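You operate a simulated robot arm through the tools that you are given. There is no shell and no other tool. Be economical: measure what you need, move in short steps, check, and stop when the job is done.

Carry out the task below with a simulated robot arm. There is one attempt and no reset: what you move stays moved.

Task
Put one of the small round cakes from the side wing of the front table on the top of the small steel table. Put the purple filling lump from the top of the trays table in the red tub there and the brown filling lump on top of the rolled belt there. Put the almond bag on the top of the liners table. Put the small carton from the top of the tools table on the top of the parts table. Close the front door of the side cabinet. Close the back door of the side cabinet. Pull the flour bin lid open. Any order will do. Set down upright: almond bag, small carton.
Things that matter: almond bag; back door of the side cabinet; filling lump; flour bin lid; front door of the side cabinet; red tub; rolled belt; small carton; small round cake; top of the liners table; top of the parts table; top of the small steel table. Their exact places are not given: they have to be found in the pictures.

Only the result counts: the job must be done as asked and must still hold three seconds after the hand-in. Knocking over, shifting, dropping, spilling or breaking anything else fails it. Lids that push on must go on centred and level and be pressed home; caps that screw on are set level and turned clockwise until they are tight.

Robot
A 6-joint arm with a fingered hand on a trunk, on a base that drives. Base frame: it is fixed to the floor where the robot stands at the start and does not move with it; the origin is under the middle of the robot, x ahead of it, y to its left, z up; the surface under the hand at the start is at about z = 0.735. Lengths are in m, angles in degrees, forces in N, time in s.
With the tool pointing down near the work surface it reaches from about 0.46 to 0.8 m from the robot's upright axis, wherever it stands. Its first joint turns from -166.0 to 166.0 degrees. Places, roughly: almond bag [-1.75, 0.5, 0.75]; back door of the side cabinet [1.9, 6.2, 0.7]; filling lump [-1.5, 0.25, 0.75]; flour bin lid [-1.1, 8.4, 1.1]; front door of the side cabinet [1.3, 6.3, 0.7]; red tub (22x17x9 cm) [-1.5, 0.4, 0.8]; rolled belt [-1.5, 0.25, 0.75]; small carton [-1, 5.25, 0.75]; small round cake (5x5x3 cm) [0.7, -0.2, 0.7]; top of the liners table [-1.7, -1.7, 0.8]; top of the parts table [-0.9, 6.4, 0.9]; top of the small steel table [3.3, 3.8, 0.6]. Payload 4 kg.
The tool frame sits at the grasp point between the pads (the TCP): z along the fingers, y along the line on which they close. The tips reach 0.02 m beyond it. The gripper opens to 0.14 m. The gripper's body begins 0.054 m behind the TCP. The gripper is a hand of 3 fingers: y runs from the thumb to the fingers, the wrist lies at [0, 0, -0.215] in the tool frame, and closing takes about 1.5 s.
Orientation is told as [roll, pitch, yaw] about the base's x, y, z axes, in that order, counted from this pose: with the fingers straight down and closing along the base's y, the tool's x points along the base's -x, its y along +y and its z along -z.

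Tools
- The arm moves only by the tool apply_moves. Its argument "series" is a list of rows, each a list of 3 entries, a list of its own where there are three numbers: the shift along the tool's x, y, z in units of 250 mm (1.0 is 250 mm), then the turn, a rotation vector about the tool's x, y, z in units of 60 degrees (1.0 is 60 degrees), then the closure in counts, from 0 (fully open) to 255 (shut). In form: [[[x, y, z], [ax, ay, az], jaw], ...]. A call has 1 to 10 rows; each row is the pose to reach, as a shift and turn from the pose commanded when the call began, along the tool's axes at that moment. A call with a number of a shift or a turn outside -1 to 1 is refused whole. Rows are played at 5 a second. More than 0.05 m and 8.6 degrees between two rows, or a gripper value outside its range, and nothing of the call is played. A pose out of reach is approached as far as the arm can. The call stops where the force on the tool passes 40 N (or 10 N more than at its start, if that is more) or the arm is blocked; 0.2 s more then pass. The fingers move at their own pace (about 0.045 m/s each) and stop on an object; they squeeze with about 33 N. The grip force told is the motor's: it shows also when the fingers shut on nothing. Time passes only in rows, and 0.2 s behind the last, so rows that repeat a pose let the fingers close. It gives the time, the measured TCP pose, the force on the tool (base axes), the opening and the grip force at its end, in the units of the frame above (readings bear some noise), with the torque about the TCP (base axes, N m) and any sound that the robot's microphone picked up, and new pictures: "views" is both (left out), scene, wrist or none.
- Cameras (640 x 400 px; columns grow to the right, rows downward): "scene" is now at [0.055, 0.1667, 1.4769]; the picture's right is [-0.32, -0.95, 0.00], its down [-0.70, 0.23, -0.67] and it looks along [0.64, -0.21, -0.74] (base axes); focal length 271 px, centre (320, 200). "wrist" rides on the gripper at [0.074, -0.043, -0.079] in the tool frame; the picture's right is [0.50, 0.87, 0.00], its down [-0.59, 0.34, -0.73] and it looks along [-0.64, 0.37, 0.68] (tool axes); focal length 275 px, centre (320, 200).
- slide_trunk(by): slides the trunk up (or, below 0, down) by that many m; the arm and the scene camera ride with it, the base frame stays. It gives what a move gives, with no picture.
- drive_base(legs): drives the robot by 1 to 6 legs, each [ahead, left, turn to the left] in m, m and degrees, along the robot's own axes; the way and the turn of a leg run together, so that a leg with both is an arc; at most 1.5 m and 180 degrees a leg. The arm and the cameras ride along, it lands a little off, and it stops where it bumps. It gives what a move gives, and a new picture of the scene camera.
- set_grasp(shape): the hand has 3 fingers and takes this shape, open, in about a second: jaw (thumb against the fingers, like two jaws); tri (thumb and two fingers); tip (a fingertip pinch); poke (one finger out to press); point (the index stretched); flat (the hand flat); cup (the hand cupped); fist (a fist). The gripper value then closes the fingers along that shape, each until it touches; the sizes above hold for jaw. It gives what a move gives, with no picture.
- turn_head(pan, tilt): turns the head with the scene camera to pan (to the left, within 120 degrees either way) and tilt (down, from -29 to 69), counted from straight ahead of the robot. It gives what a move gives, and a new picture of the scene camera.
- point_at(camera, pixels): for up to 12 pixels [column, row] of the newest picture of that camera ("zoom" is the newest enlarged one), the place [x, y, z] in the base frame of the surface seen there, good to about 0.003 m. No time passes.
- close_up(camera, box): a new picture of the part [left, top, right, bottom] of that camera's present view, enlarged. No time passes.
- job_done(): hands the job in; it is judged then, once.

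Keep the steps short. Do not move on a guess: measure, check each grasp and each placing, and mend mistakes. In all there are 131 turns and 260 pictures (those below and enlarged ones count). Leave the gripper open and the arm clear of the work at the hand-in unless told otherwise, and finish with a single line.

The tools are called after ">>>" as a command line: name --argument value ..., lists and objects as JSON in quotes. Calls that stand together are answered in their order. apply_moves: Moves the arm, as the interface text tells. Its arguments: {"type":"object","properties":{"series":{"type":"array"},"views":{"type":"string","enum":["both","scene","wrist","none"]}},"required":["series"]} The other tools are called the same way: slide_trunk (by) slides the trunk up or down; set_grasp (shape) gives the hand a shape; drive_base (legs) drives the base; turn_head (pan, tilt) turns the head that bears the scene camera; point_at (camera, pixels) gives the place of the surface under pixels of a picture; close_up (camera, box) takes an enlarged picture of a part of a camera's view; job_done () hands the job in.

At the start:

```text
clock: 0.0
position: [0.4873, 0.03, 0.9822]
tcp_rot: [0.0, 0.0, 0.0]
wrist_force: [-0.7, 0.3, 0.1]
wrist_torque: [0.01, 0.0, 0.03]
opening: 0.1399
gripper_force: 0.0
shape: jaw
trunk travel left (down, up): [-0.075, 0.515]
robot x, y, heading: [0.0016, 0.0005, 0.1]
head pan, tilt: [-18.4, 47.8]
```

scene: 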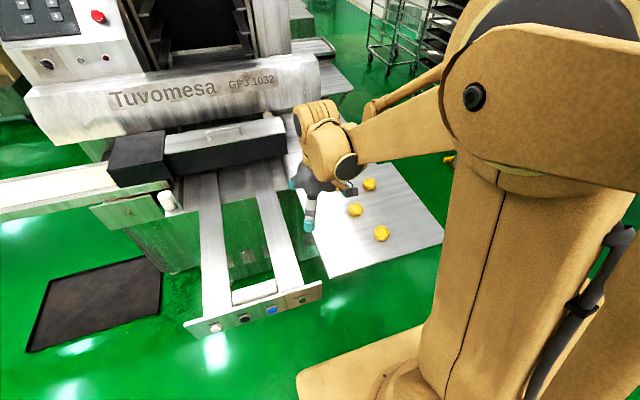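
wrist: 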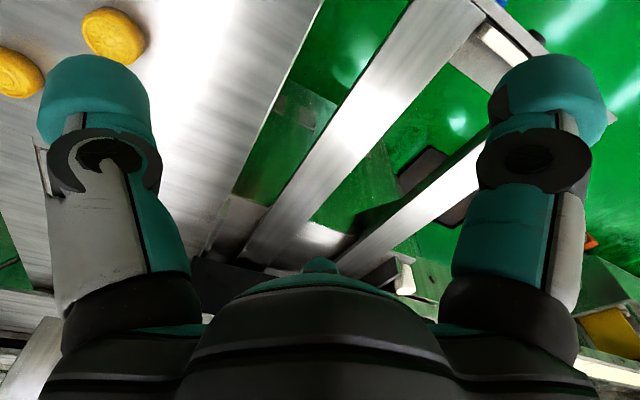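

I see three round cakes at (370,184), (355,209), (381,233). I'll measure them and the table around them.

>>> point_at --camera "scene" --pixels '[[370, 183], [355, 209], [381, 232], [400, 210], [340, 240], [330, 275], [441, 240], [390, 165], [380, 242], [354, 217]]'

>>> close_up --camera "scene" --box '[280, 140, 460, 290]'

```text
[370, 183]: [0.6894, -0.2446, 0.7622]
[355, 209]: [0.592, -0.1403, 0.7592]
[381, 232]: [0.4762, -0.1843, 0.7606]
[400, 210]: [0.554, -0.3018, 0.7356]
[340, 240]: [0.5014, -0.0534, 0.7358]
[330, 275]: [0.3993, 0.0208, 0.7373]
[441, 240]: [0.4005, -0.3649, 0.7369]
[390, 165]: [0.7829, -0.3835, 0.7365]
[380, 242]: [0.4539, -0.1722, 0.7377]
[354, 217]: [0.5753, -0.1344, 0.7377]
```

```text
2.67 times, centred on (370, 215) of scene
```

zoom: 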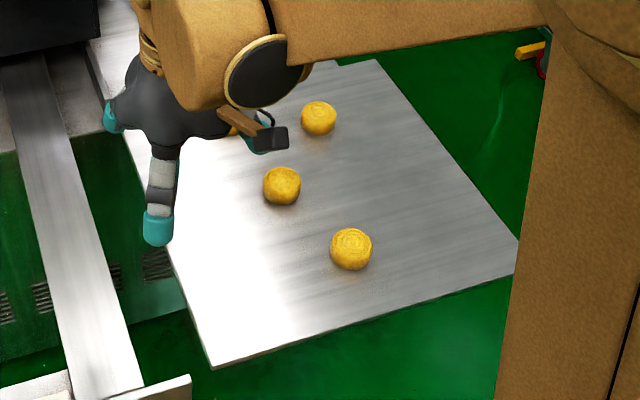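

Cakes top at z≈0.76. Before picking, look around to understand the layout: I'll turn the head to several sides.

>>> turn_head --pan 120 --tilt 25

>>> turn_head --pan 60 --tilt 15

>>> turn_head --pan -120 --tilt 25

```text
clock: 2.2
position: [0.4869, 0.0295, 0.9837]
tcp_rot: [0.0, 0.0, 0.0]
wrist_force: [0.8, -0.6, 1.0]
wrist_torque: [0.01, 0.02, 0.0]
opening: 0.14
gripper_force: 0.0
shape: jaw
trunk travel left (down, up): [-0.075, 0.515]
robot x, y, heading: [-0.001, 0.0009, -0.1]
head pan, tilt: [120.0, 25.0]
```

scene: 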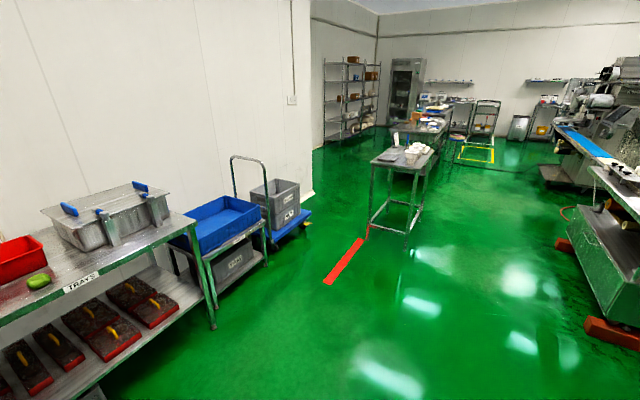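

```text
clock: 3.5
position: [0.4862, 0.0305, 0.983]
tcp_rot: [0.0, -0.1, 0.0]
wrist_force: [-0.3, 0.1, 0.4]
wrist_torque: [0.0, 0.02, 0.0]
opening: 0.1399
gripper_force: 0.0
shape: jaw
trunk travel left (down, up): [-0.075, 0.515]
robot x, y, heading: [-0.002, 0.0009, -0.3]
head pan, tilt: [60.0, 15.0]
```

scene: 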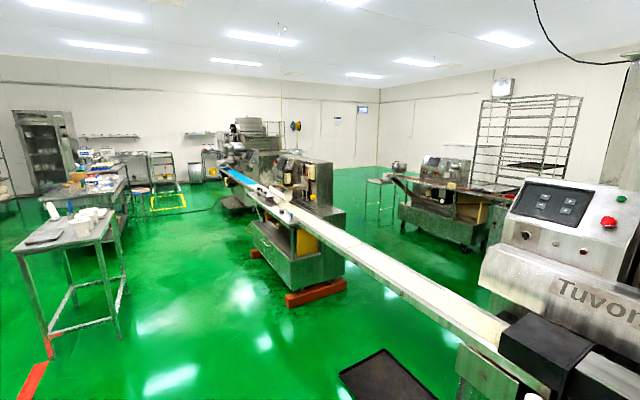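

```text
clock: 6.2
position: [0.4856, 0.0306, 0.982]
tcp_rot: [0.0, -0.1, 0.1]
wrist_force: [-0.4, 0.1, -0.4]
wrist_torque: [0.01, 0.01, 0.02]
opening: 0.14
gripper_force: 0.1
shape: jaw
trunk travel left (down, up): [-0.075, 0.515]
robot x, y, heading: [0.0023, -0.0009, 0.0]
head pan, tilt: [-120.0, 25.0]
```

scene: 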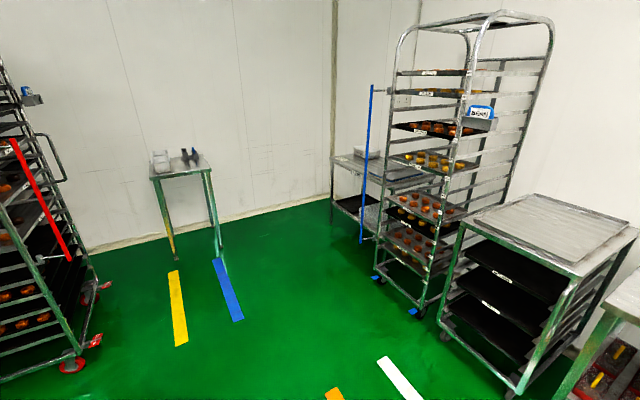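

Measure surfaces on this side (right/back), then look straight right and at the trays.

>>> point_at --camera "scene" --pixels '[[550, 230], [490, 215], [620, 230], [580, 265], [375, 165], [340, 158], [180, 168], [400, 290], [230, 290], [330, 395], [480, 320], [60, 370]]'

>>> close_up --camera "scene" --box '[320, 120, 640, 320]'

>>> turn_head --pan 120 --tilt 40

>>> point_at --camera "scene" --pixels '[[30, 210], [40, 160], [110, 120], [180, 110], [560, 200], [380, 40], [420, 45], [250, 120]]'

```text
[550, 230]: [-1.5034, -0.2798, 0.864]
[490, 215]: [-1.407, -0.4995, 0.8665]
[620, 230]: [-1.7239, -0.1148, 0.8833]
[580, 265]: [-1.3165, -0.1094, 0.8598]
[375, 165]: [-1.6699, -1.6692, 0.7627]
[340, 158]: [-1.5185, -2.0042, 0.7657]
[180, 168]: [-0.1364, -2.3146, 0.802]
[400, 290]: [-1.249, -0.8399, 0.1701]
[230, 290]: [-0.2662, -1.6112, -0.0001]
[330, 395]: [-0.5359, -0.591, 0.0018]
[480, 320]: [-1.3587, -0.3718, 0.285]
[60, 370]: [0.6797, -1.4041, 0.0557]
```

```text
2.00 times, centred on (480, 220) of scene
```

zoom: 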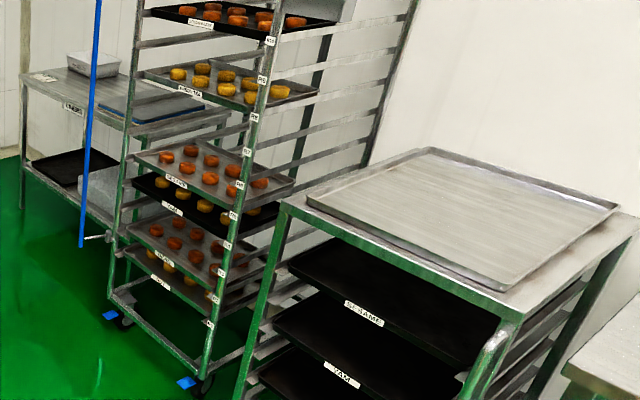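

```text
clock: 9.6
position: [0.4876, 0.0304, 0.9821]
tcp_rot: [0.1, 0.0, 0.0]
wrist_force: [0.1, 0.0, -1.2]
wrist_torque: [-0.01, 0.0, 0.02]
opening: 0.1395
gripper_force: 0.1
shape: jaw
trunk travel left (down, up): [-0.075, 0.515]
robot x, y, heading: [-0.0004, -0.0011, -0.2]
head pan, tilt: [120.0, 40.0]
```

scene: 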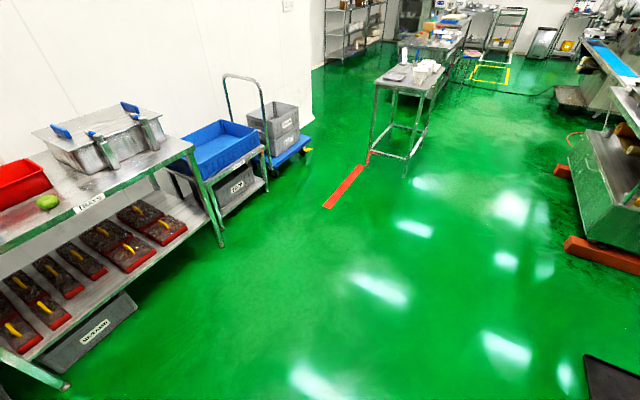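

```text
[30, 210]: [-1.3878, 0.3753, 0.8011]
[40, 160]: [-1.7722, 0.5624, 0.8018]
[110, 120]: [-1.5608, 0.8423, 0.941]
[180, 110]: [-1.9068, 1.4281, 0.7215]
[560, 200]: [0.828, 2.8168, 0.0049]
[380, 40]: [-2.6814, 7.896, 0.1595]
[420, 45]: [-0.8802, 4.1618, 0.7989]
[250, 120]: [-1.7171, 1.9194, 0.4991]
```

The liners table stands at about (-1.6,-1.8, 0.76); the trays table at x≈-1.5 behind me. I'll do the trays table first: back off and turn round.

>>> drive_base --legs '[[-0.4, 0.3, 0], [0, 0, 180]]'

>>> turn_head --pan 0 --tilt 35

```text
clock: 19.9
position: [-0.8861, 0.2661, 0.9809]
tcp_rot: [-0.1, 0.1, -179.4]
wrist_force: [0.2, 0.0, 0.9]
wrist_torque: [-0.04, -0.04, -0.03]
opening: 0.14
gripper_force: 0.0
shape: jaw
trunk travel left (down, up): [-0.075, 0.515]
robot x, y, heading: [-0.3997, 0.3014, -179.4]
head pan, tilt: [120.0, 40.0]
```

scene: 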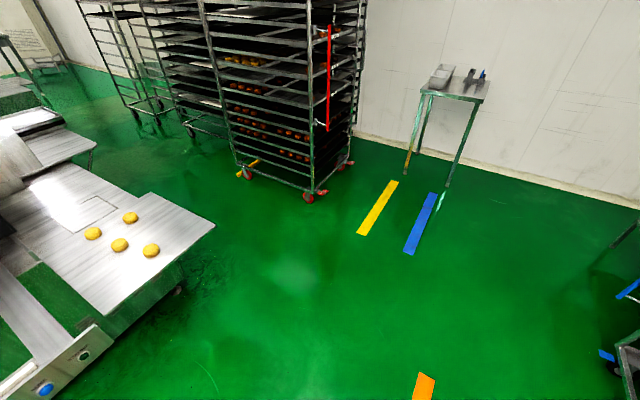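

```text
clock: 21.9
position: [-0.8856, 0.267, 0.9814]
tcp_rot: [0.0, -0.1, -179.5]
wrist_force: [-0.9, -0.1, 0.0]
wrist_torque: [0.0, 0.01, 0.01]
opening: 0.14
gripper_force: 0.1
shape: jaw
trunk travel left (down, up): [-0.075, 0.515]
robot x, y, heading: [-0.3967, 0.3019, -179.4]
head pan, tilt: [0.0, 35.0]
```

scene: 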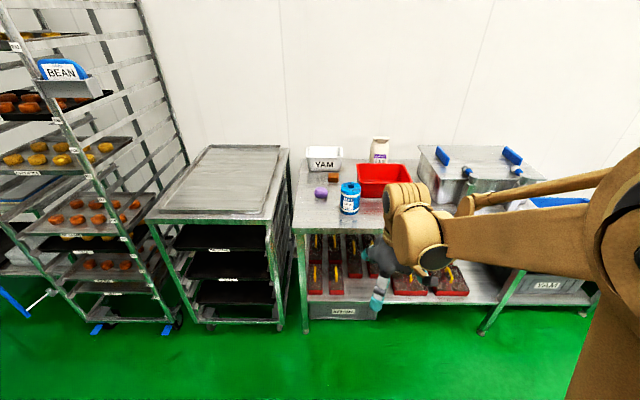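

>>> close_up --camera "scene" --box '[280, 120, 460, 230]'

>>> point_at --camera "scene" --pixels '[[321, 192], [332, 177], [350, 187], [350, 212], [380, 150], [379, 140], [322, 160], [385, 185], [330, 217], [301, 230], [310, 200], [365, 165]]'

```text
3.56 times, centred on (370, 175) of scene
```

zoom: 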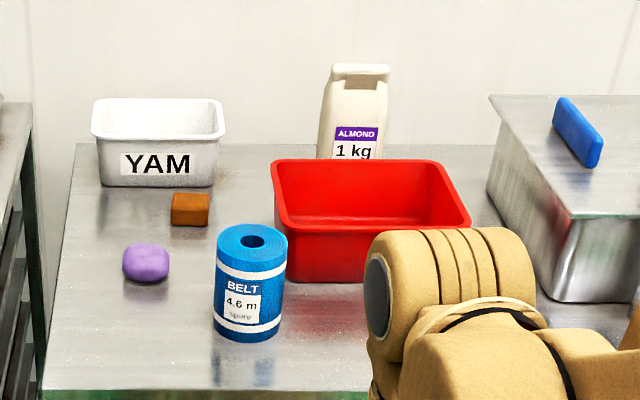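

```text
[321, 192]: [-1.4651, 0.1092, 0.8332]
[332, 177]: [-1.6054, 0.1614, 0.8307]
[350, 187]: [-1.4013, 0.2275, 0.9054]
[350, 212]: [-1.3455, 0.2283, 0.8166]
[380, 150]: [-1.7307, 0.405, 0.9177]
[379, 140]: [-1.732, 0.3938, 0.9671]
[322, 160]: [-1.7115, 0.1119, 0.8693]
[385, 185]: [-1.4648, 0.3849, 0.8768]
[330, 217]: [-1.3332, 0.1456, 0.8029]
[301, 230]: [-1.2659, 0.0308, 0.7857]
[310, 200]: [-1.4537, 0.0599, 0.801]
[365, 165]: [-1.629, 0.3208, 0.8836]
```

Table top z=0.80, purple lump at (-1.465,0.11), brown at (-1.605,0.16), belt top (-1.40,0.23,0.905), tub (-1.46,0.385). I'll raise the trunk and drive 0.5 m ahead.

>>> slide_trunk --by 0.1

>>> drive_base --legs '[[0.5, 0.02, 0]]'

>>> turn_head --pan 0 --tilt 50

>>> close_up --camera "scene" --box '[240, 60, 480, 210]'

```text
clock: 23.2
position: [-0.885, 0.2674, 1.0817]
tcp_rot: [0.0, 0.0, -179.6]
wrist_force: [0.2, 0.0, 0.5]
wrist_torque: [0.01, -0.01, -0.02]
opening: 0.14
gripper_force: 0.0
shape: jaw
trunk travel left (down, up): [-0.175, 0.415]
robot x, y, heading: [-0.3982, 0.3001, -179.4]
head pan, tilt: [0.0, 35.0]
```

```text
clock: 26.1
position: [-1.3791, 0.2454, 1.0818]
tcp_rot: [0.0, 0.1, -179.7]
wrist_force: [0.8, -0.7, -0.5]
wrist_torque: [-0.01, -0.02, 0.01]
opening: 0.14
gripper_force: 0.0
shape: jaw
trunk travel left (down, up): [-0.175, 0.415]
robot x, y, heading: [-0.8921, 0.2783, -179.2]
head pan, tilt: [0.0, 35.0]
```

scene: 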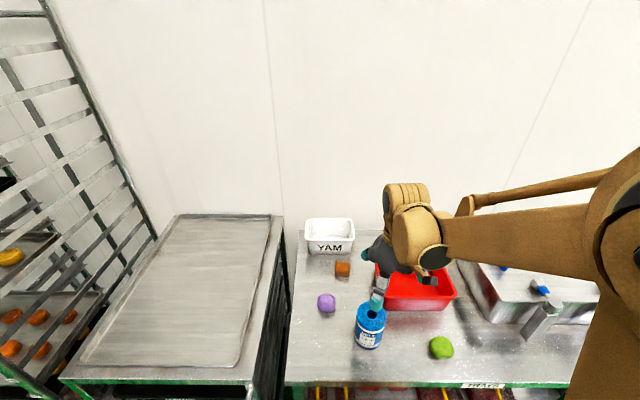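

```text
clock: 26.9
position: [-1.3781, 0.2464, 1.0831]
tcp_rot: [0.0, -0.1, -179.8]
wrist_force: [-0.5, 0.1, 0.0]
wrist_torque: [-0.01, -0.01, 0.01]
opening: 0.1398
gripper_force: 0.0
shape: jaw
trunk travel left (down, up): [-0.175, 0.415]
robot x, y, heading: [-0.8916, 0.2779, -179.6]
head pan, tilt: [0.0, 50.0]
```

scene: 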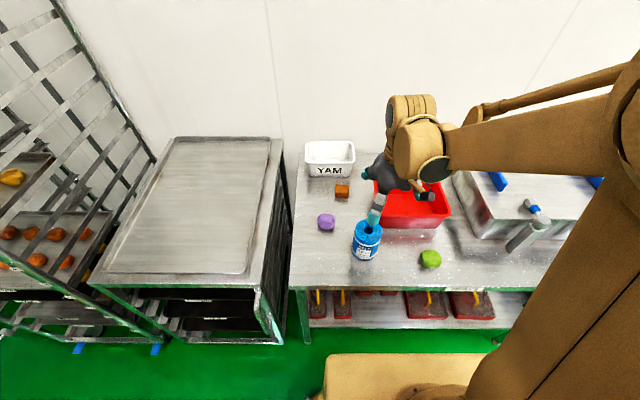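

```text
2.67 times, centred on (360, 135) of scene
```

zoom: 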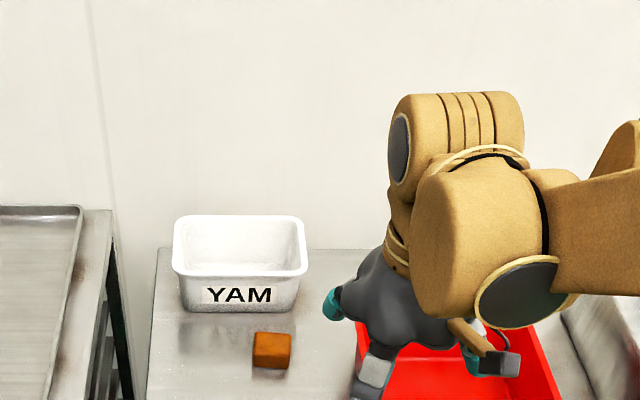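

>>> point_at --camera "scene" --pixels '[[326, 221], [326, 228], [319, 221], [334, 221], [342, 190], [342, 197], [335, 187], [349, 187], [360, 228], [378, 230], [353, 230], [375, 246]]'

>>> close_up --camera "scene" --box '[290, 160, 450, 280]'

>>> close_up --camera "wrist" --box '[0, 0, 640, 400]'

```text
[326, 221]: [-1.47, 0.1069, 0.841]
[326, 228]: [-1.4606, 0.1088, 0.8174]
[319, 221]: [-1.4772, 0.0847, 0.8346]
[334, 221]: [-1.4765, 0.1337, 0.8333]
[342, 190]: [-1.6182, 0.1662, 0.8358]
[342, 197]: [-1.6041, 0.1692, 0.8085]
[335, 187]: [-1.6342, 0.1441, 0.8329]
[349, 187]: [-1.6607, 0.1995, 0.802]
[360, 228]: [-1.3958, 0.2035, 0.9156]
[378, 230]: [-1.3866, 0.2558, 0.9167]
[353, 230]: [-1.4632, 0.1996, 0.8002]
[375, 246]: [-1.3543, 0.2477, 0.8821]
```

```text
3.33 times, centred on (370, 220) of scene
```

zoom: 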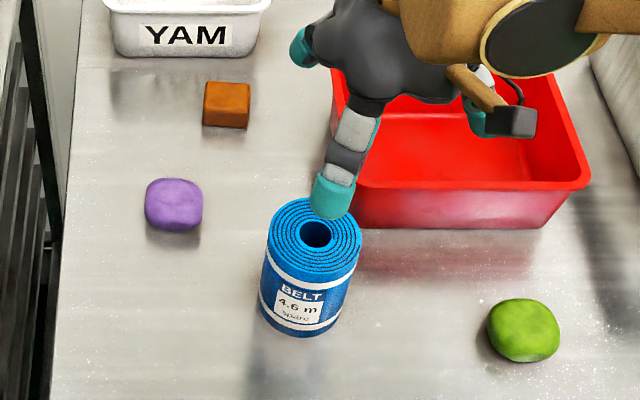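

```text
1.00 times, centred on (320, 200) of wrist (not enlarged: the box is as wide or as high as the picture)
```

zoom: 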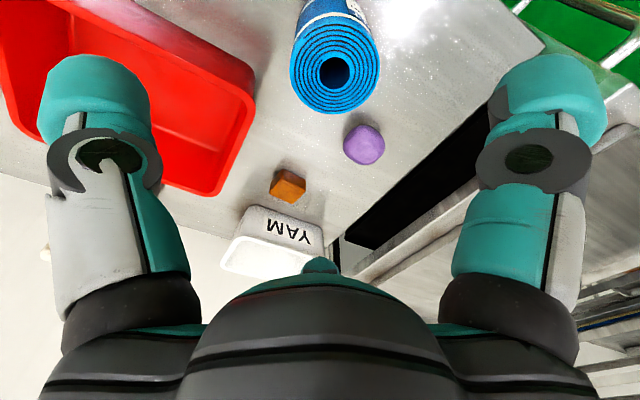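

The purple lump's centre is about (-1.478,0.109), top 0.841. Move over it with the hand part closed (opening ~0.09), going down to z≈0.90.

>>> apply_moves --series '[[[-0.1, 0.137, 0], [0, 0, 0], 60], [[-0.2, 0.274, 0], [0, 0, 0], 80], [[-0.3, 0.411, 0], [0, 0, 0], 80], [[-0.4, 0.548, 0], [0, 0, 0], 80], [[-0.4, 0.548, 0.18], [0, 0, 0], 80], [[-0.4, 0.548, 0.36], [0, 0, 0], 80], [[-0.4, 0.548, 0.54], [0, 0, 0], 80], [[-0.4, 0.548, 0.7], [0, 0, 0], 80], [[-0.4, 0.548, 0.7], [0, 0, 0], 80]]'

>>> close_up --camera "scene" --box '[280, 160, 440, 280]'

```text
clock: 28.9
position: [-1.4761, 0.1078, 0.9077]
tcp_rot: [0.0, 0.2, -179.7]
wrist_force: [0.4, 0.1, -0.2]
wrist_torque: [0.0, 0.01, 0.04]
opening: 0.0963
gripper_force: 0.1
shape: jaw
trunk travel left (down, up): [-0.175, 0.415]
robot x, y, heading: [-0.8917, 0.2754, -179.7]
head pan, tilt: [0.0, 50.0]
```

scene: 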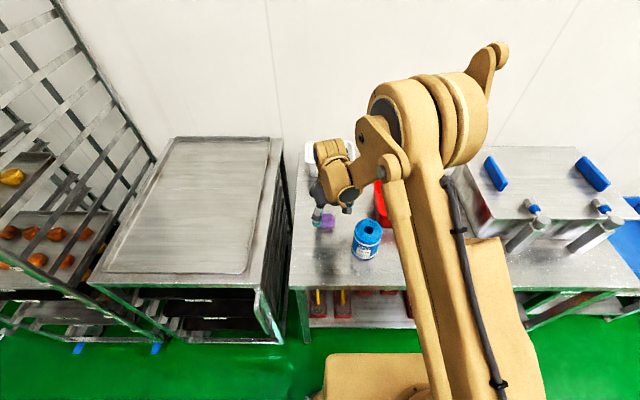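
wrist: 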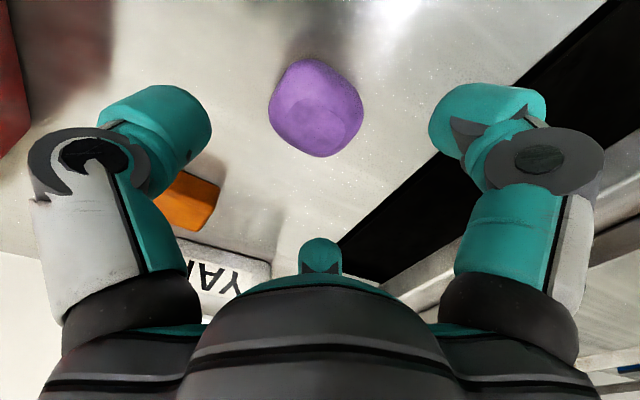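

```text
3.33 times, centred on (360, 220) of scene
```

zoom: 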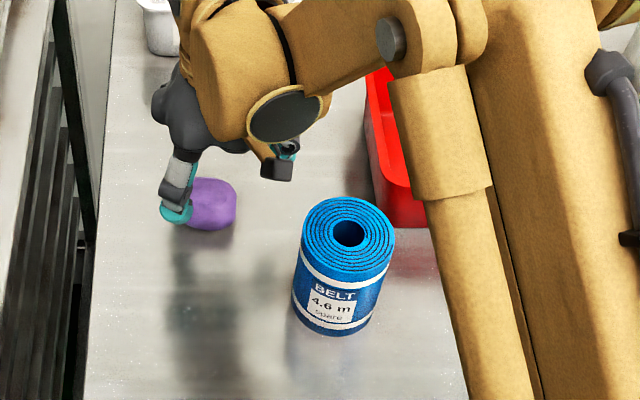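

The lump is between the fingers. Descend to 0.829 and close gently.

>>> apply_moves --series '[[[0, 0, 0.16], [0, 0, 0], 80], [[0, 0, 0.316], [0, 0, 0], 80], [[0, 0, 0.316], [0, 0, 0], 140], [[0, 0, 0.316], [0, 0, 0], 190], [[0, 0, 0.316], [0, 0, 0], 190], [[0, 0, 0.316], [0, 0, 0], 190], [[0, 0, 0.316], [0, 0, 0], 190], [[0, 0, 0.316], [0, 0, 0], 190]]'

```text
clock: 30.7
position: [-1.4783, 0.109, 0.8286]
tcp_rot: [-0.1, 0.0, -179.7]
wrist_force: [0.7, -0.3, -0.1]
wrist_torque: [0.04, 0.03, 0.01]
opening: 0.0548
gripper_force: 33.1
shape: jaw
trunk travel left (down, up): [-0.175, 0.415]
robot x, y, heading: [-0.8937, 0.2807, -179.4]
head pan, tilt: [0.0, 50.0]
```

scene: 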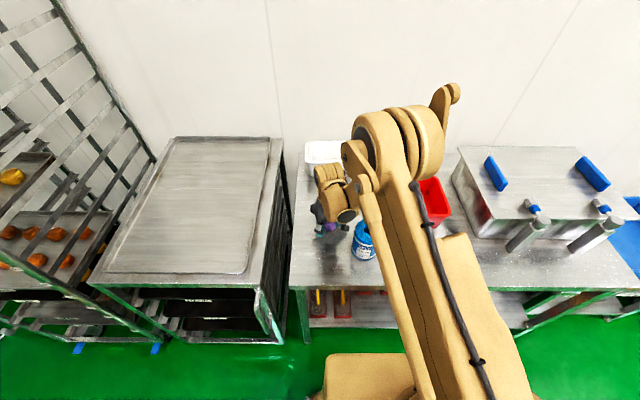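
wrist: 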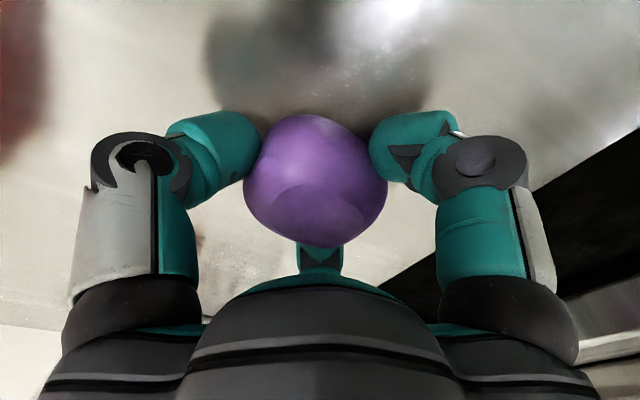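

Gripped (opening 0.055). Lift it and carry it towards the tub.

>>> apply_moves --series '[[[0, 0, -0.18], [0, 0, 0], 190], [[0, 0, -0.36], [0, 0, 0], 190], [[0, 0, -0.54], [0, 0, 0], 190], [[0, 0, -0.72], [0, 0, 0], 190], [[-0.04, -0.18, -0.72], [0, 0, 0], 190], [[-0.08, -0.36, -0.72], [0, 0, 0], 190], [[-0.12, -0.54, -0.72], [0, 0, 0], 190], [[-0.16, -0.72, -0.72], [0, 0, 0], 190], [[-0.2, -0.9, -0.72], [0, 0, 0], 190], [[-0.2, -1.0, -0.72], [0, 0, 0], 190]]'

>>> close_up --camera "scene" --box '[320, 130, 480, 250]'

```text
clock: 32.9
position: [-1.5283, 0.3594, 1.0072]
tcp_rot: [0.0, 0.0, -179.8]
wrist_force: [0.0, 0.7, -1.9]
wrist_torque: [0.01, 0.0, 0.0]
opening: 0.0546
gripper_force: 33.1
shape: jaw
trunk travel left (down, up): [-0.175, 0.415]
robot x, y, heading: [-0.8964, 0.277, -179.4]
head pan, tilt: [0.0, 50.0]
```

scene: 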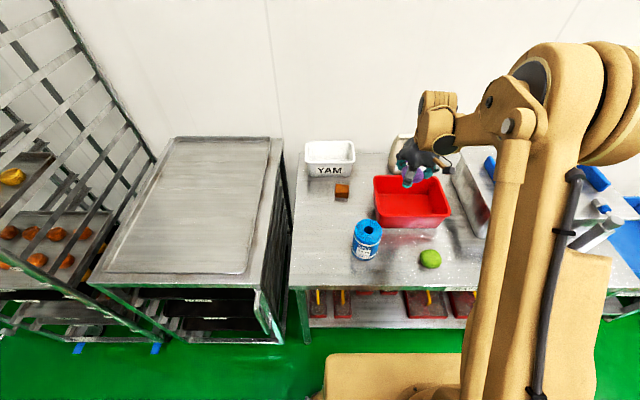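
wrist: 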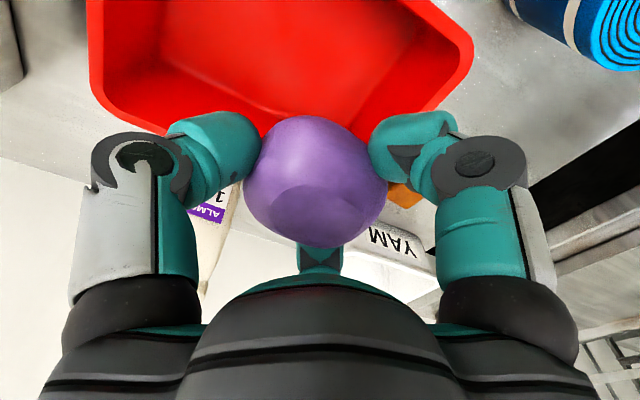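

```text
3.33 times, centred on (400, 190) of scene
```

zoom: 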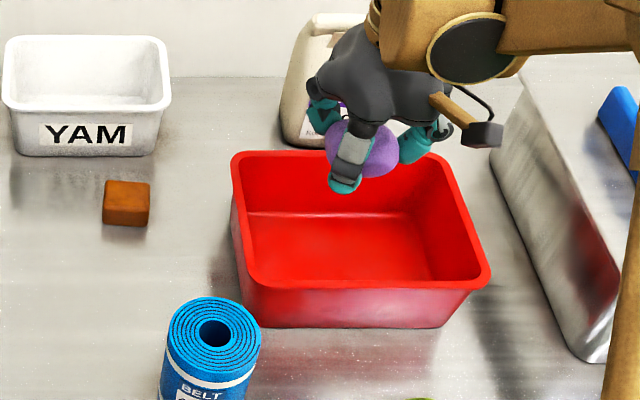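

>>> point_at --camera "zoom" --pixels '[[248, 284], [484, 276], [238, 158], [440, 170], [340, 240], [420, 265], [260, 240], [410, 250], [360, 285], [295, 152], [127, 190]]'

```text
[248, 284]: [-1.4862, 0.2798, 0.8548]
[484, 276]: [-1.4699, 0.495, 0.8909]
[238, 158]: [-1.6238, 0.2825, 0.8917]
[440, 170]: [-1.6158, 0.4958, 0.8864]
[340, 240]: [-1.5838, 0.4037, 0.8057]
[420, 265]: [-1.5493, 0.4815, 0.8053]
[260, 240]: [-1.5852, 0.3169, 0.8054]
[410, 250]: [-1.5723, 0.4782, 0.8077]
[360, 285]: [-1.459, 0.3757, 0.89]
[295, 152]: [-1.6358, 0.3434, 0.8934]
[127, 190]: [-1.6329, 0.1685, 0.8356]
```

Tub centre is (-1.547,0.389), floor 0.806. Lower the lump in to z≈0.837, open to about 0.09, and come up.

>>> apply_moves --series '[[[-0.076, -0.12, 0], [0, 0, 0], 190], [[-0.076, -0.12, 0.17], [0, 0, 0], 190], [[-0.076, -0.12, 0.34], [0, 0, 0], 190], [[-0.076, -0.12, 0.52], [0, 0, 0], 190], [[-0.076, -0.12, 0.68], [0, 0, 0], 190], [[-0.076, -0.12, 0.68], [0, 0, 0], 190], [[-0.076, -0.12, 0.68], [0, 0, 0], 90], [[-0.076, -0.12, 0.68], [0, 0, 0], 90], [[-0.076, -0.12, 0.68], [0, 0, 0], 90]]' --views "wrist"

>>> apply_moves --series '[[[0, 0, -0.18], [0, 0, 0], 90], [[0, 0, -0.36], [0, 0, 0], 90], [[0, 0, -0.54], [0, 0, 0], 90], [[0, 0, -0.68], [0, 0, 0], 90], [[-0.05, 0.16, -0.68], [0, 0, 0], 90], [[-0.1, 0.34, -0.68], [0, 0, 0], 90], [[-0.15, 0.52, -0.68], [0, 0, 0], 90], [[-0.2, 0.7, -0.68], [0, 0, 0], 90], [[-0.25, 0.88, -0.68], [0, 0, 0], 90], [[-0.25, 0.88, -0.68], [0, 0, 0], 90]]'

>>> close_up --camera "scene" --box '[320, 130, 480, 250]'

```text
clock: 34.9
position: [-1.5467, 0.3885, 0.8386]
tcp_rot: [0.1, -0.1, -179.7]
wrist_force: [-0.3, 0.1, 0.7]
wrist_torque: [0.03, -0.02, 0.0]
opening: 0.0898
gripper_force: 0.1
shape: jaw
trunk travel left (down, up): [-0.175, 0.415]
robot x, y, heading: [-0.8919, 0.2778, -179.7]
head pan, tilt: [0.0, 50.0]
```

wrist: 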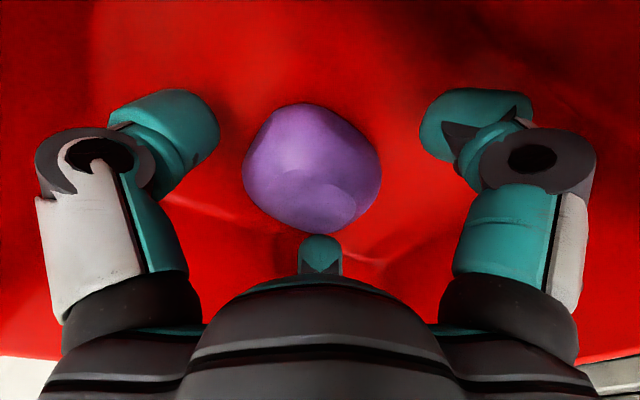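

```text
clock: 37.1
position: [-1.6101, 0.1672, 1.008]
tcp_rot: [0.0, 0.0, -179.8]
wrist_force: [0.0, 0.4, 0.1]
wrist_torque: [-0.06, -0.01, -0.01]
opening: 0.0902
gripper_force: 0.0
shape: jaw
trunk travel left (down, up): [-0.175, 0.415]
robot x, y, heading: [-0.8883, 0.2753, -179.7]
head pan, tilt: [0.0, 50.0]
```

scene: 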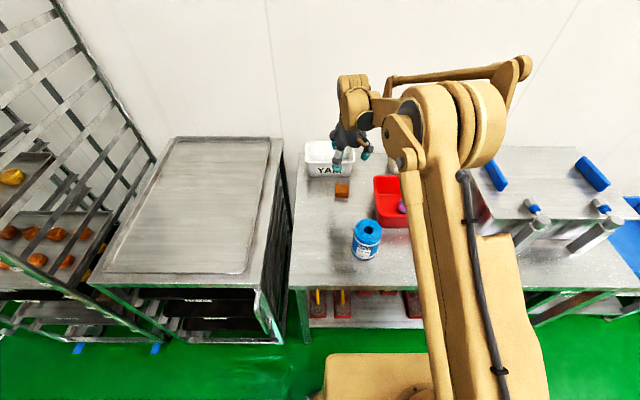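
wrist: 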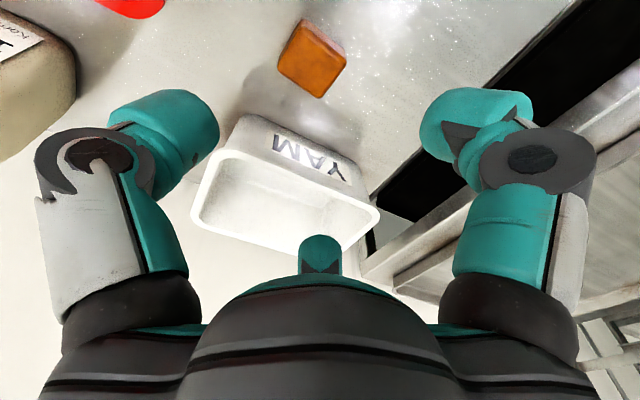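

```text
3.33 times, centred on (400, 190) of scene
```

zoom: 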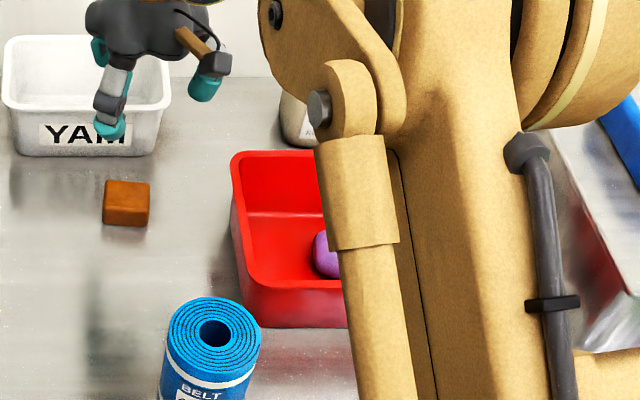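

>>> point_at --camera "zoom" --pixels '[[106, 185], [147, 186], [104, 202], [146, 205], [127, 193], [30, 120], [130, 120], [8, 50], [100, 216], [145, 222]]'

>>> point_at --camera "wrist" --pixels '[[315, 55], [300, 25], [342, 62], [285, 60], [318, 88], [295, 185], [250, 160], [370, 205]]'

```text
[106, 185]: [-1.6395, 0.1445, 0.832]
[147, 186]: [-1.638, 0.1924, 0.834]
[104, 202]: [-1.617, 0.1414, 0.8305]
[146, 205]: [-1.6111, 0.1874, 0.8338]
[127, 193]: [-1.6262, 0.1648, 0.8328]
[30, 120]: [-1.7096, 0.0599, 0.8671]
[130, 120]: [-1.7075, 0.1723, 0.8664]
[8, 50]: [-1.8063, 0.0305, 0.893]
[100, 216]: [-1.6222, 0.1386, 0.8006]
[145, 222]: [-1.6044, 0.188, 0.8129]
```

```text
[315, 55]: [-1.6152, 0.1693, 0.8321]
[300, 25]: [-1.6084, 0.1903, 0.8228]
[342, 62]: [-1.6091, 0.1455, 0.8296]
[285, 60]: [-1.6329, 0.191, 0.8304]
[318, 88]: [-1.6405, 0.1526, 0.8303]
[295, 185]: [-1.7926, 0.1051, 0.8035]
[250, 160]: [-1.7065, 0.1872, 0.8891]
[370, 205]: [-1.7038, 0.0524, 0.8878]
```

Purple is in the tub. Brown centre (-1.624,0.167), top 0.834, turned ~7°. Descend on it and close.

>>> apply_moves --series '[[[-0.056, 0, 0.15], [0, 0, 0.117], 90], [[-0.056, 0, 0.3], [0, 0, 0.117], 90], [[-0.056, 0, 0.45], [0, 0, 0.117], 90], [[-0.056, 0, 0.6], [0, 0, 0.117], 90], [[-0.056, 0, 0.72], [0, 0, 0.117], 90], [[-0.056, 0, 0.72], [0, 0, 0.117], 140], [[-0.056, 0, 0.72], [0, 0, 0.117], 200], [[-0.056, 0, 0.72], [0, 0, 0.117], 200], [[-0.056, 0, 0.72], [0, 0, 0.117], 200], [[-0.056, 0, 0.72], [0, 0, 0.117], 200]]' --views "wrist"

```text
clock: 39.3
position: [-1.6243, 0.1659, 0.8276]
tcp_rot: [0.1, -0.1, 173.2]
wrist_force: [0.1, -0.1, -0.3]
wrist_torque: [0.01, 0.03, -0.02]
opening: 0.0464
gripper_force: 32.6
shape: jaw
trunk travel left (down, up): [-0.175, 0.415]
robot x, y, heading: [-0.8935, 0.2783, -179.9]
head pan, tilt: [0.0, 50.0]
```

wrist: 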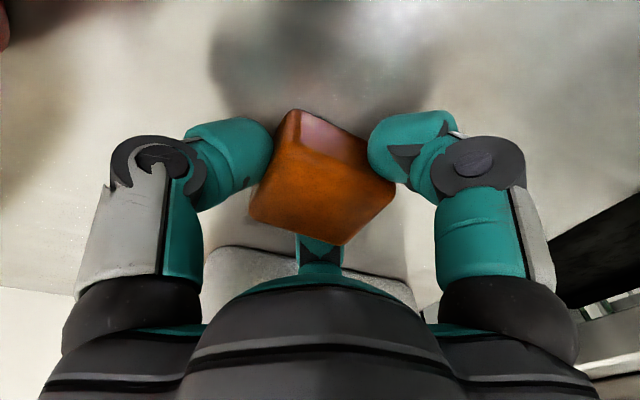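

Held. Lift and look at the belt top.

>>> apply_moves --series '[[[0, 0, -0.19], [0, 0, 0], 200], [[0, 0, -0.38], [0, 0, 0], 200], [[0, 0, -0.57], [0, 0, 0], 200], [[0, 0, -0.76], [0, 0, 0], 200], [[0.15, 0, -0.76], [0, 0, 0], 200]]' --views "wrist"

>>> close_up --camera "scene" --box '[320, 170, 480, 290]'

>>> point_at --camera "zoom" --pixels '[[190, 182], [213, 162], [180, 205], [245, 205], [232, 185], [170, 184], [253, 184], [212, 210]]'

```text
clock: 40.5
position: [-1.5869, 0.1633, 1.0192]
tcp_rot: [0.0, 0.0, 173.2]
wrist_force: [-0.1, -0.3, -0.6]
wrist_torque: [-0.01, -0.01, -0.03]
opening: 0.0467
gripper_force: 33.1
shape: jaw
trunk travel left (down, up): [-0.175, 0.415]
robot x, y, heading: [-0.887, 0.2801, -179.7]
head pan, tilt: [0.0, 50.0]
```

wrist: 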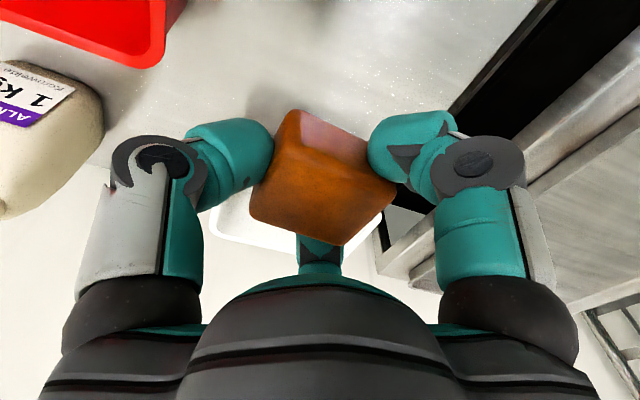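

```text
3.33 times, centred on (400, 230) of scene
```

zoom: 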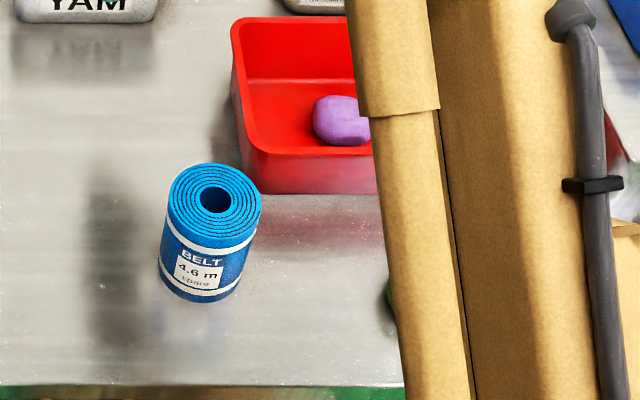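

```text
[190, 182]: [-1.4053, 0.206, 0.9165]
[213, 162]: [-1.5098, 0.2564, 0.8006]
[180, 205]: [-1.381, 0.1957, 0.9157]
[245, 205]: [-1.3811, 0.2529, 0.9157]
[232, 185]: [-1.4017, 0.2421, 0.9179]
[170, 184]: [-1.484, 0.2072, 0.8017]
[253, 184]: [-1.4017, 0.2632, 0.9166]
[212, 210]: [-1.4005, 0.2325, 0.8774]
```

Belt centre (-1.387,0.2265), top 0.9165. Bring the brown lump over it and check before lowering.

>>> apply_moves --series '[[[0.17, -0.08, 0], [0, 0, 0], 200], [[0.34, -0.16, 0], [0, 0, 0], 200], [[0.51, -0.24, 0], [0, 0, 0], 200], [[0.66, -0.31, 0], [0, 0, 0], 200], [[0.765, -0.345, 0], [0, 0, 0], 200], [[0.765, -0.345, 0.15], [0, 0, 0], 200], [[0.765, -0.345, 0.15], [0, 0, 0], 200]]'

>>> close_up --camera "scene" --box '[320, 170, 480, 290]'

```text
clock: 42.1
position: [-1.3879, 0.2264, 0.9826]
tcp_rot: [0.0, 0.1, 173.3]
wrist_force: [1.1, 0.7, -0.7]
wrist_torque: [0.01, 0.03, 0.03]
opening: 0.0461
gripper_force: 33.1
shape: jaw
trunk travel left (down, up): [-0.175, 0.415]
robot x, y, heading: [-0.8907, 0.2762, -179.6]
head pan, tilt: [0.0, 50.0]
```

scene: 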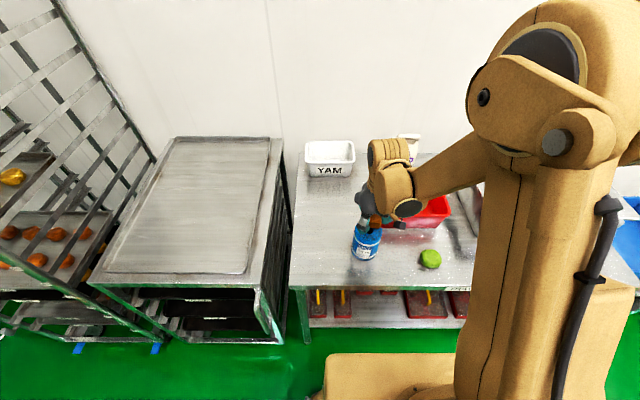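
wrist: 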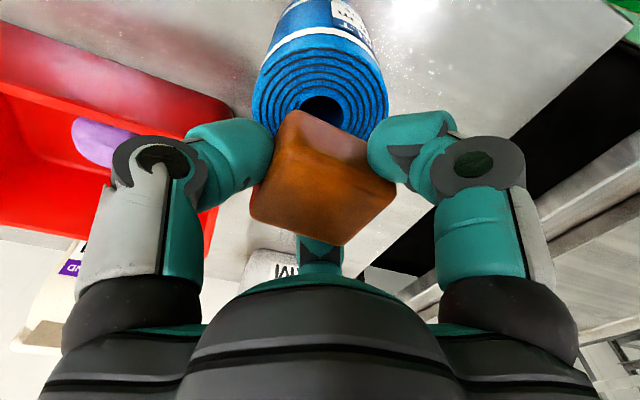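

```text
3.33 times, centred on (400, 230) of scene
```

zoom: 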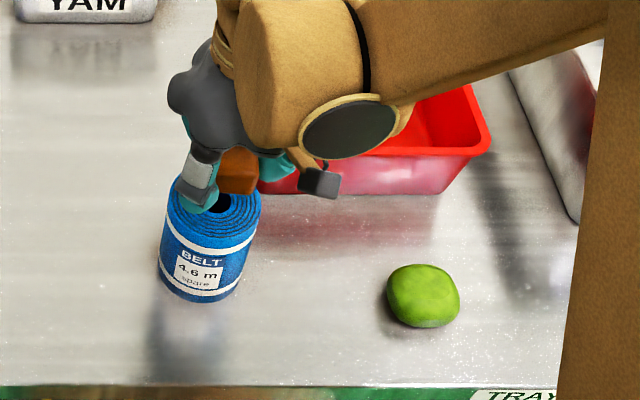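

Aligned. Lower to z≈0.945, open to 0.09, and rise.

>>> apply_moves --series '[[[0, 0, 0.08], [0, 0, 0], 200], [[0, 0, 0.152], [0, 0, 0], 200], [[0, 0, 0.152], [0, 0, 0], 200], [[0, 0, 0.152], [0, 0, 0], 150], [[0, 0, 0.152], [0, 0, 0], 100], [[0, 0, 0.152], [0, 0, 0], 100], [[0, 0, 0.152], [0, 0, 0], 100]]' --views "wrist"

>>> apply_moves --series '[[[0, 0, -0.16], [0, 0, 0], 100], [[0, 0, -0.34], [0, 0, 0], 100], [[0, 0, -0.52], [0, 0, 0], 100], [[-0.15, 0, -0.52], [0, 0, 0], 60], [[-0.3, 0, -0.52], [0, 0, -0.1], 0], [[-0.45, 0, -0.52], [0, 0, -0.1], 0]]'

>>> close_up --camera "scene" --box '[320, 130, 480, 250]'

```text
clock: 43.7
position: [-1.385, 0.2262, 0.9444]
tcp_rot: [0.1, 0.0, 173.2]
wrist_force: [0.7, 0.1, -0.4]
wrist_torque: [0.03, 0.04, 0.01]
opening: 0.0845
gripper_force: 0.0
shape: jaw
trunk travel left (down, up): [-0.175, 0.415]
robot x, y, heading: [-0.8907, 0.2791, -179.9]
head pan, tilt: [0.0, 50.0]
```

wrist: 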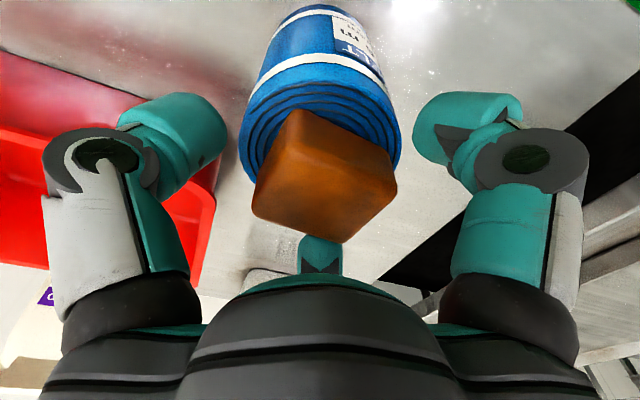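

```text
clock: 45.1
position: [-1.5003, 0.2389, 1.0716]
tcp_rot: [0.1, 0.1, 179.2]
wrist_force: [-1.1, 0.0, 0.5]
wrist_torque: [-0.02, -0.01, -0.01]
opening: 0.1398
gripper_force: 0.2
shape: jaw
trunk travel left (down, up): [-0.175, 0.415]
robot x, y, heading: [-0.8932, 0.2783, -179.5]
head pan, tilt: [0.0, 50.0]
```

scene: 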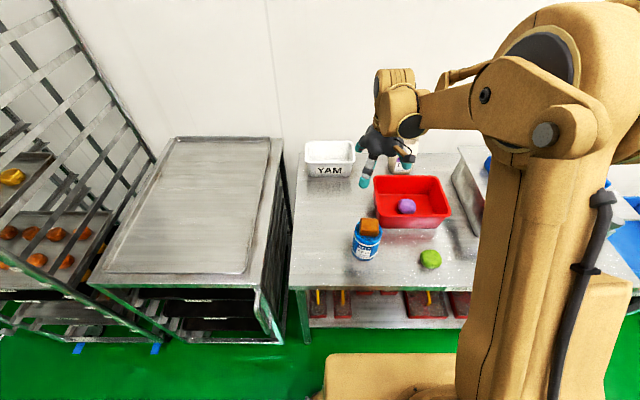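
wrist: 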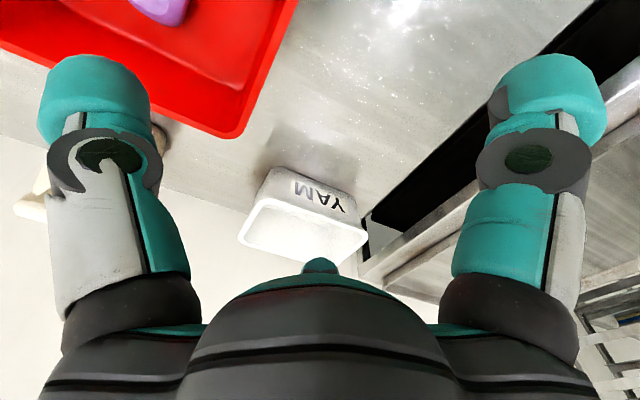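

```text
3.33 times, centred on (400, 190) of scene
```

zoom: 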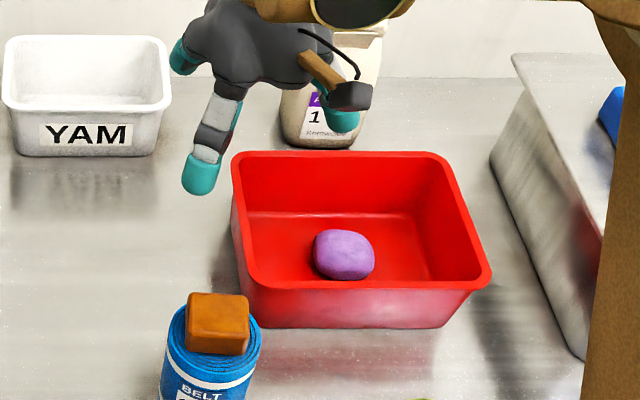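

Both lumps are placed. Now I'll move the arm aside to view the almond bag.

>>> apply_moves --series '[[[0.1, 0.17, -0.1], [0, 0, 0], 0], [[0.1, 0.34, -0.2], [0, 0, 0], 0], [[0.1, 0.51, -0.2], [0, 0, 0], 0], [[0.1, 0.68, -0.2], [0, 0, 0], 0], [[0.1, 0.85, -0.2], [0, 0, 0], 0]]' --views "none"

>>> turn_head --pan -10 --tilt 40

>>> close_up --camera "scene" --box '[280, 120, 440, 220]'

```text
refused: row 1 steps farther than a row can; nothing moved
```

```text
clock: 45.8
position: [-1.4986, 0.2384, 1.0722]
tcp_rot: [0.0, 0.0, 179.2]
wrist_force: [0.3, 0.6, 0.1]
wrist_torque: [0.0, -0.04, -0.02]
opening: 0.1402
gripper_force: 0.1
shape: jaw
trunk travel left (down, up): [-0.175, 0.415]
robot x, y, heading: [-0.8933, 0.278, -179.8]
head pan, tilt: [-10.0, 40.0]
```

scene: 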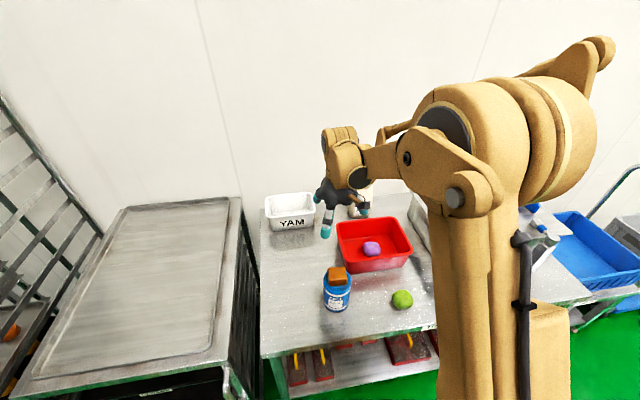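

```text
4.00 times, centred on (360, 170) of scene
```

zoom: 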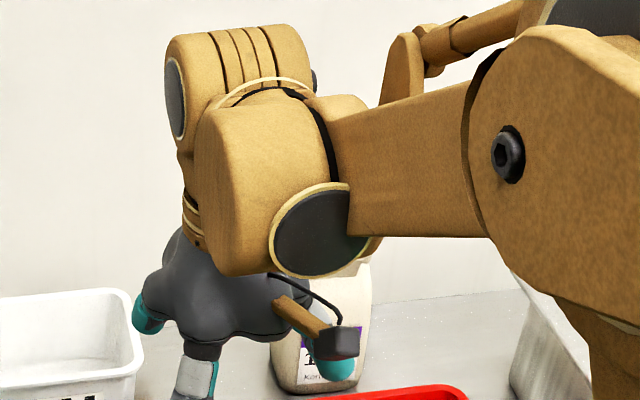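

>>> apply_moves --series '[[[0.0, 0.17, -0.05], [0, 0, 0], 0], [[0.0, 0.34, -0.1], [0, 0, 0], 0], [[0.0, 0.51, -0.15], [0, 0, 0], 0], [[0.0, 0.68, -0.2], [0, 0, 0], 0], [[0.0, 0.85, -0.2], [0, 0, 0], 0], [[0.0, 1.0, -0.2], [0, 0, 0], 0]]' --views "scene"

>>> close_up --camera "scene" --box '[280, 120, 440, 220]'

```text
clock: 47.2
position: [-1.5003, -0.0122, 1.1226]
tcp_rot: [-0.1, 0.0, 179.2]
wrist_force: [0.2, 0.6, 0.5]
wrist_torque: [0.01, -0.04, 0.03]
opening: 0.1398
gripper_force: 0.0
shape: jaw
trunk travel left (down, up): [-0.175, 0.415]
robot x, y, heading: [-0.8909, 0.2799, -179.8]
head pan, tilt: [-10.0, 40.0]
```

scene: 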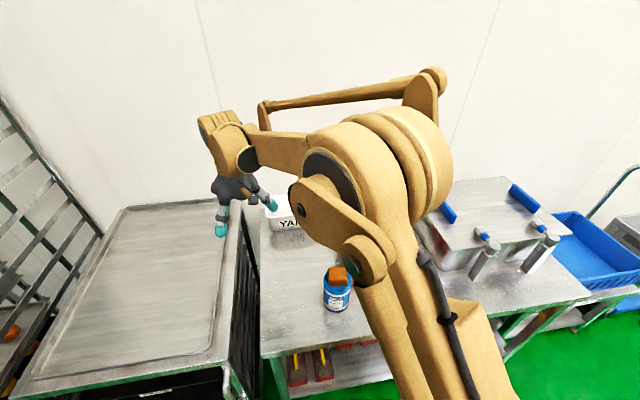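

```text
4.00 times, centred on (360, 170) of scene
```

zoom: 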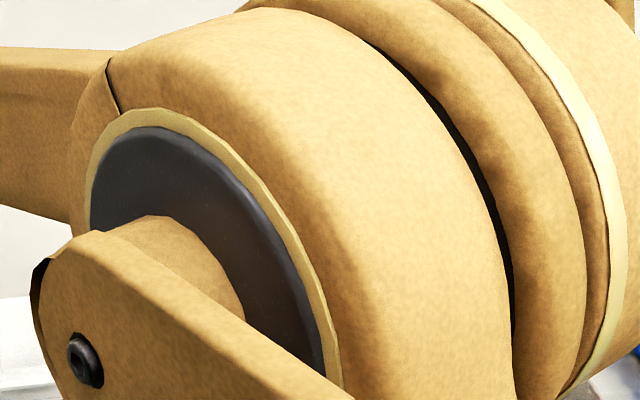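

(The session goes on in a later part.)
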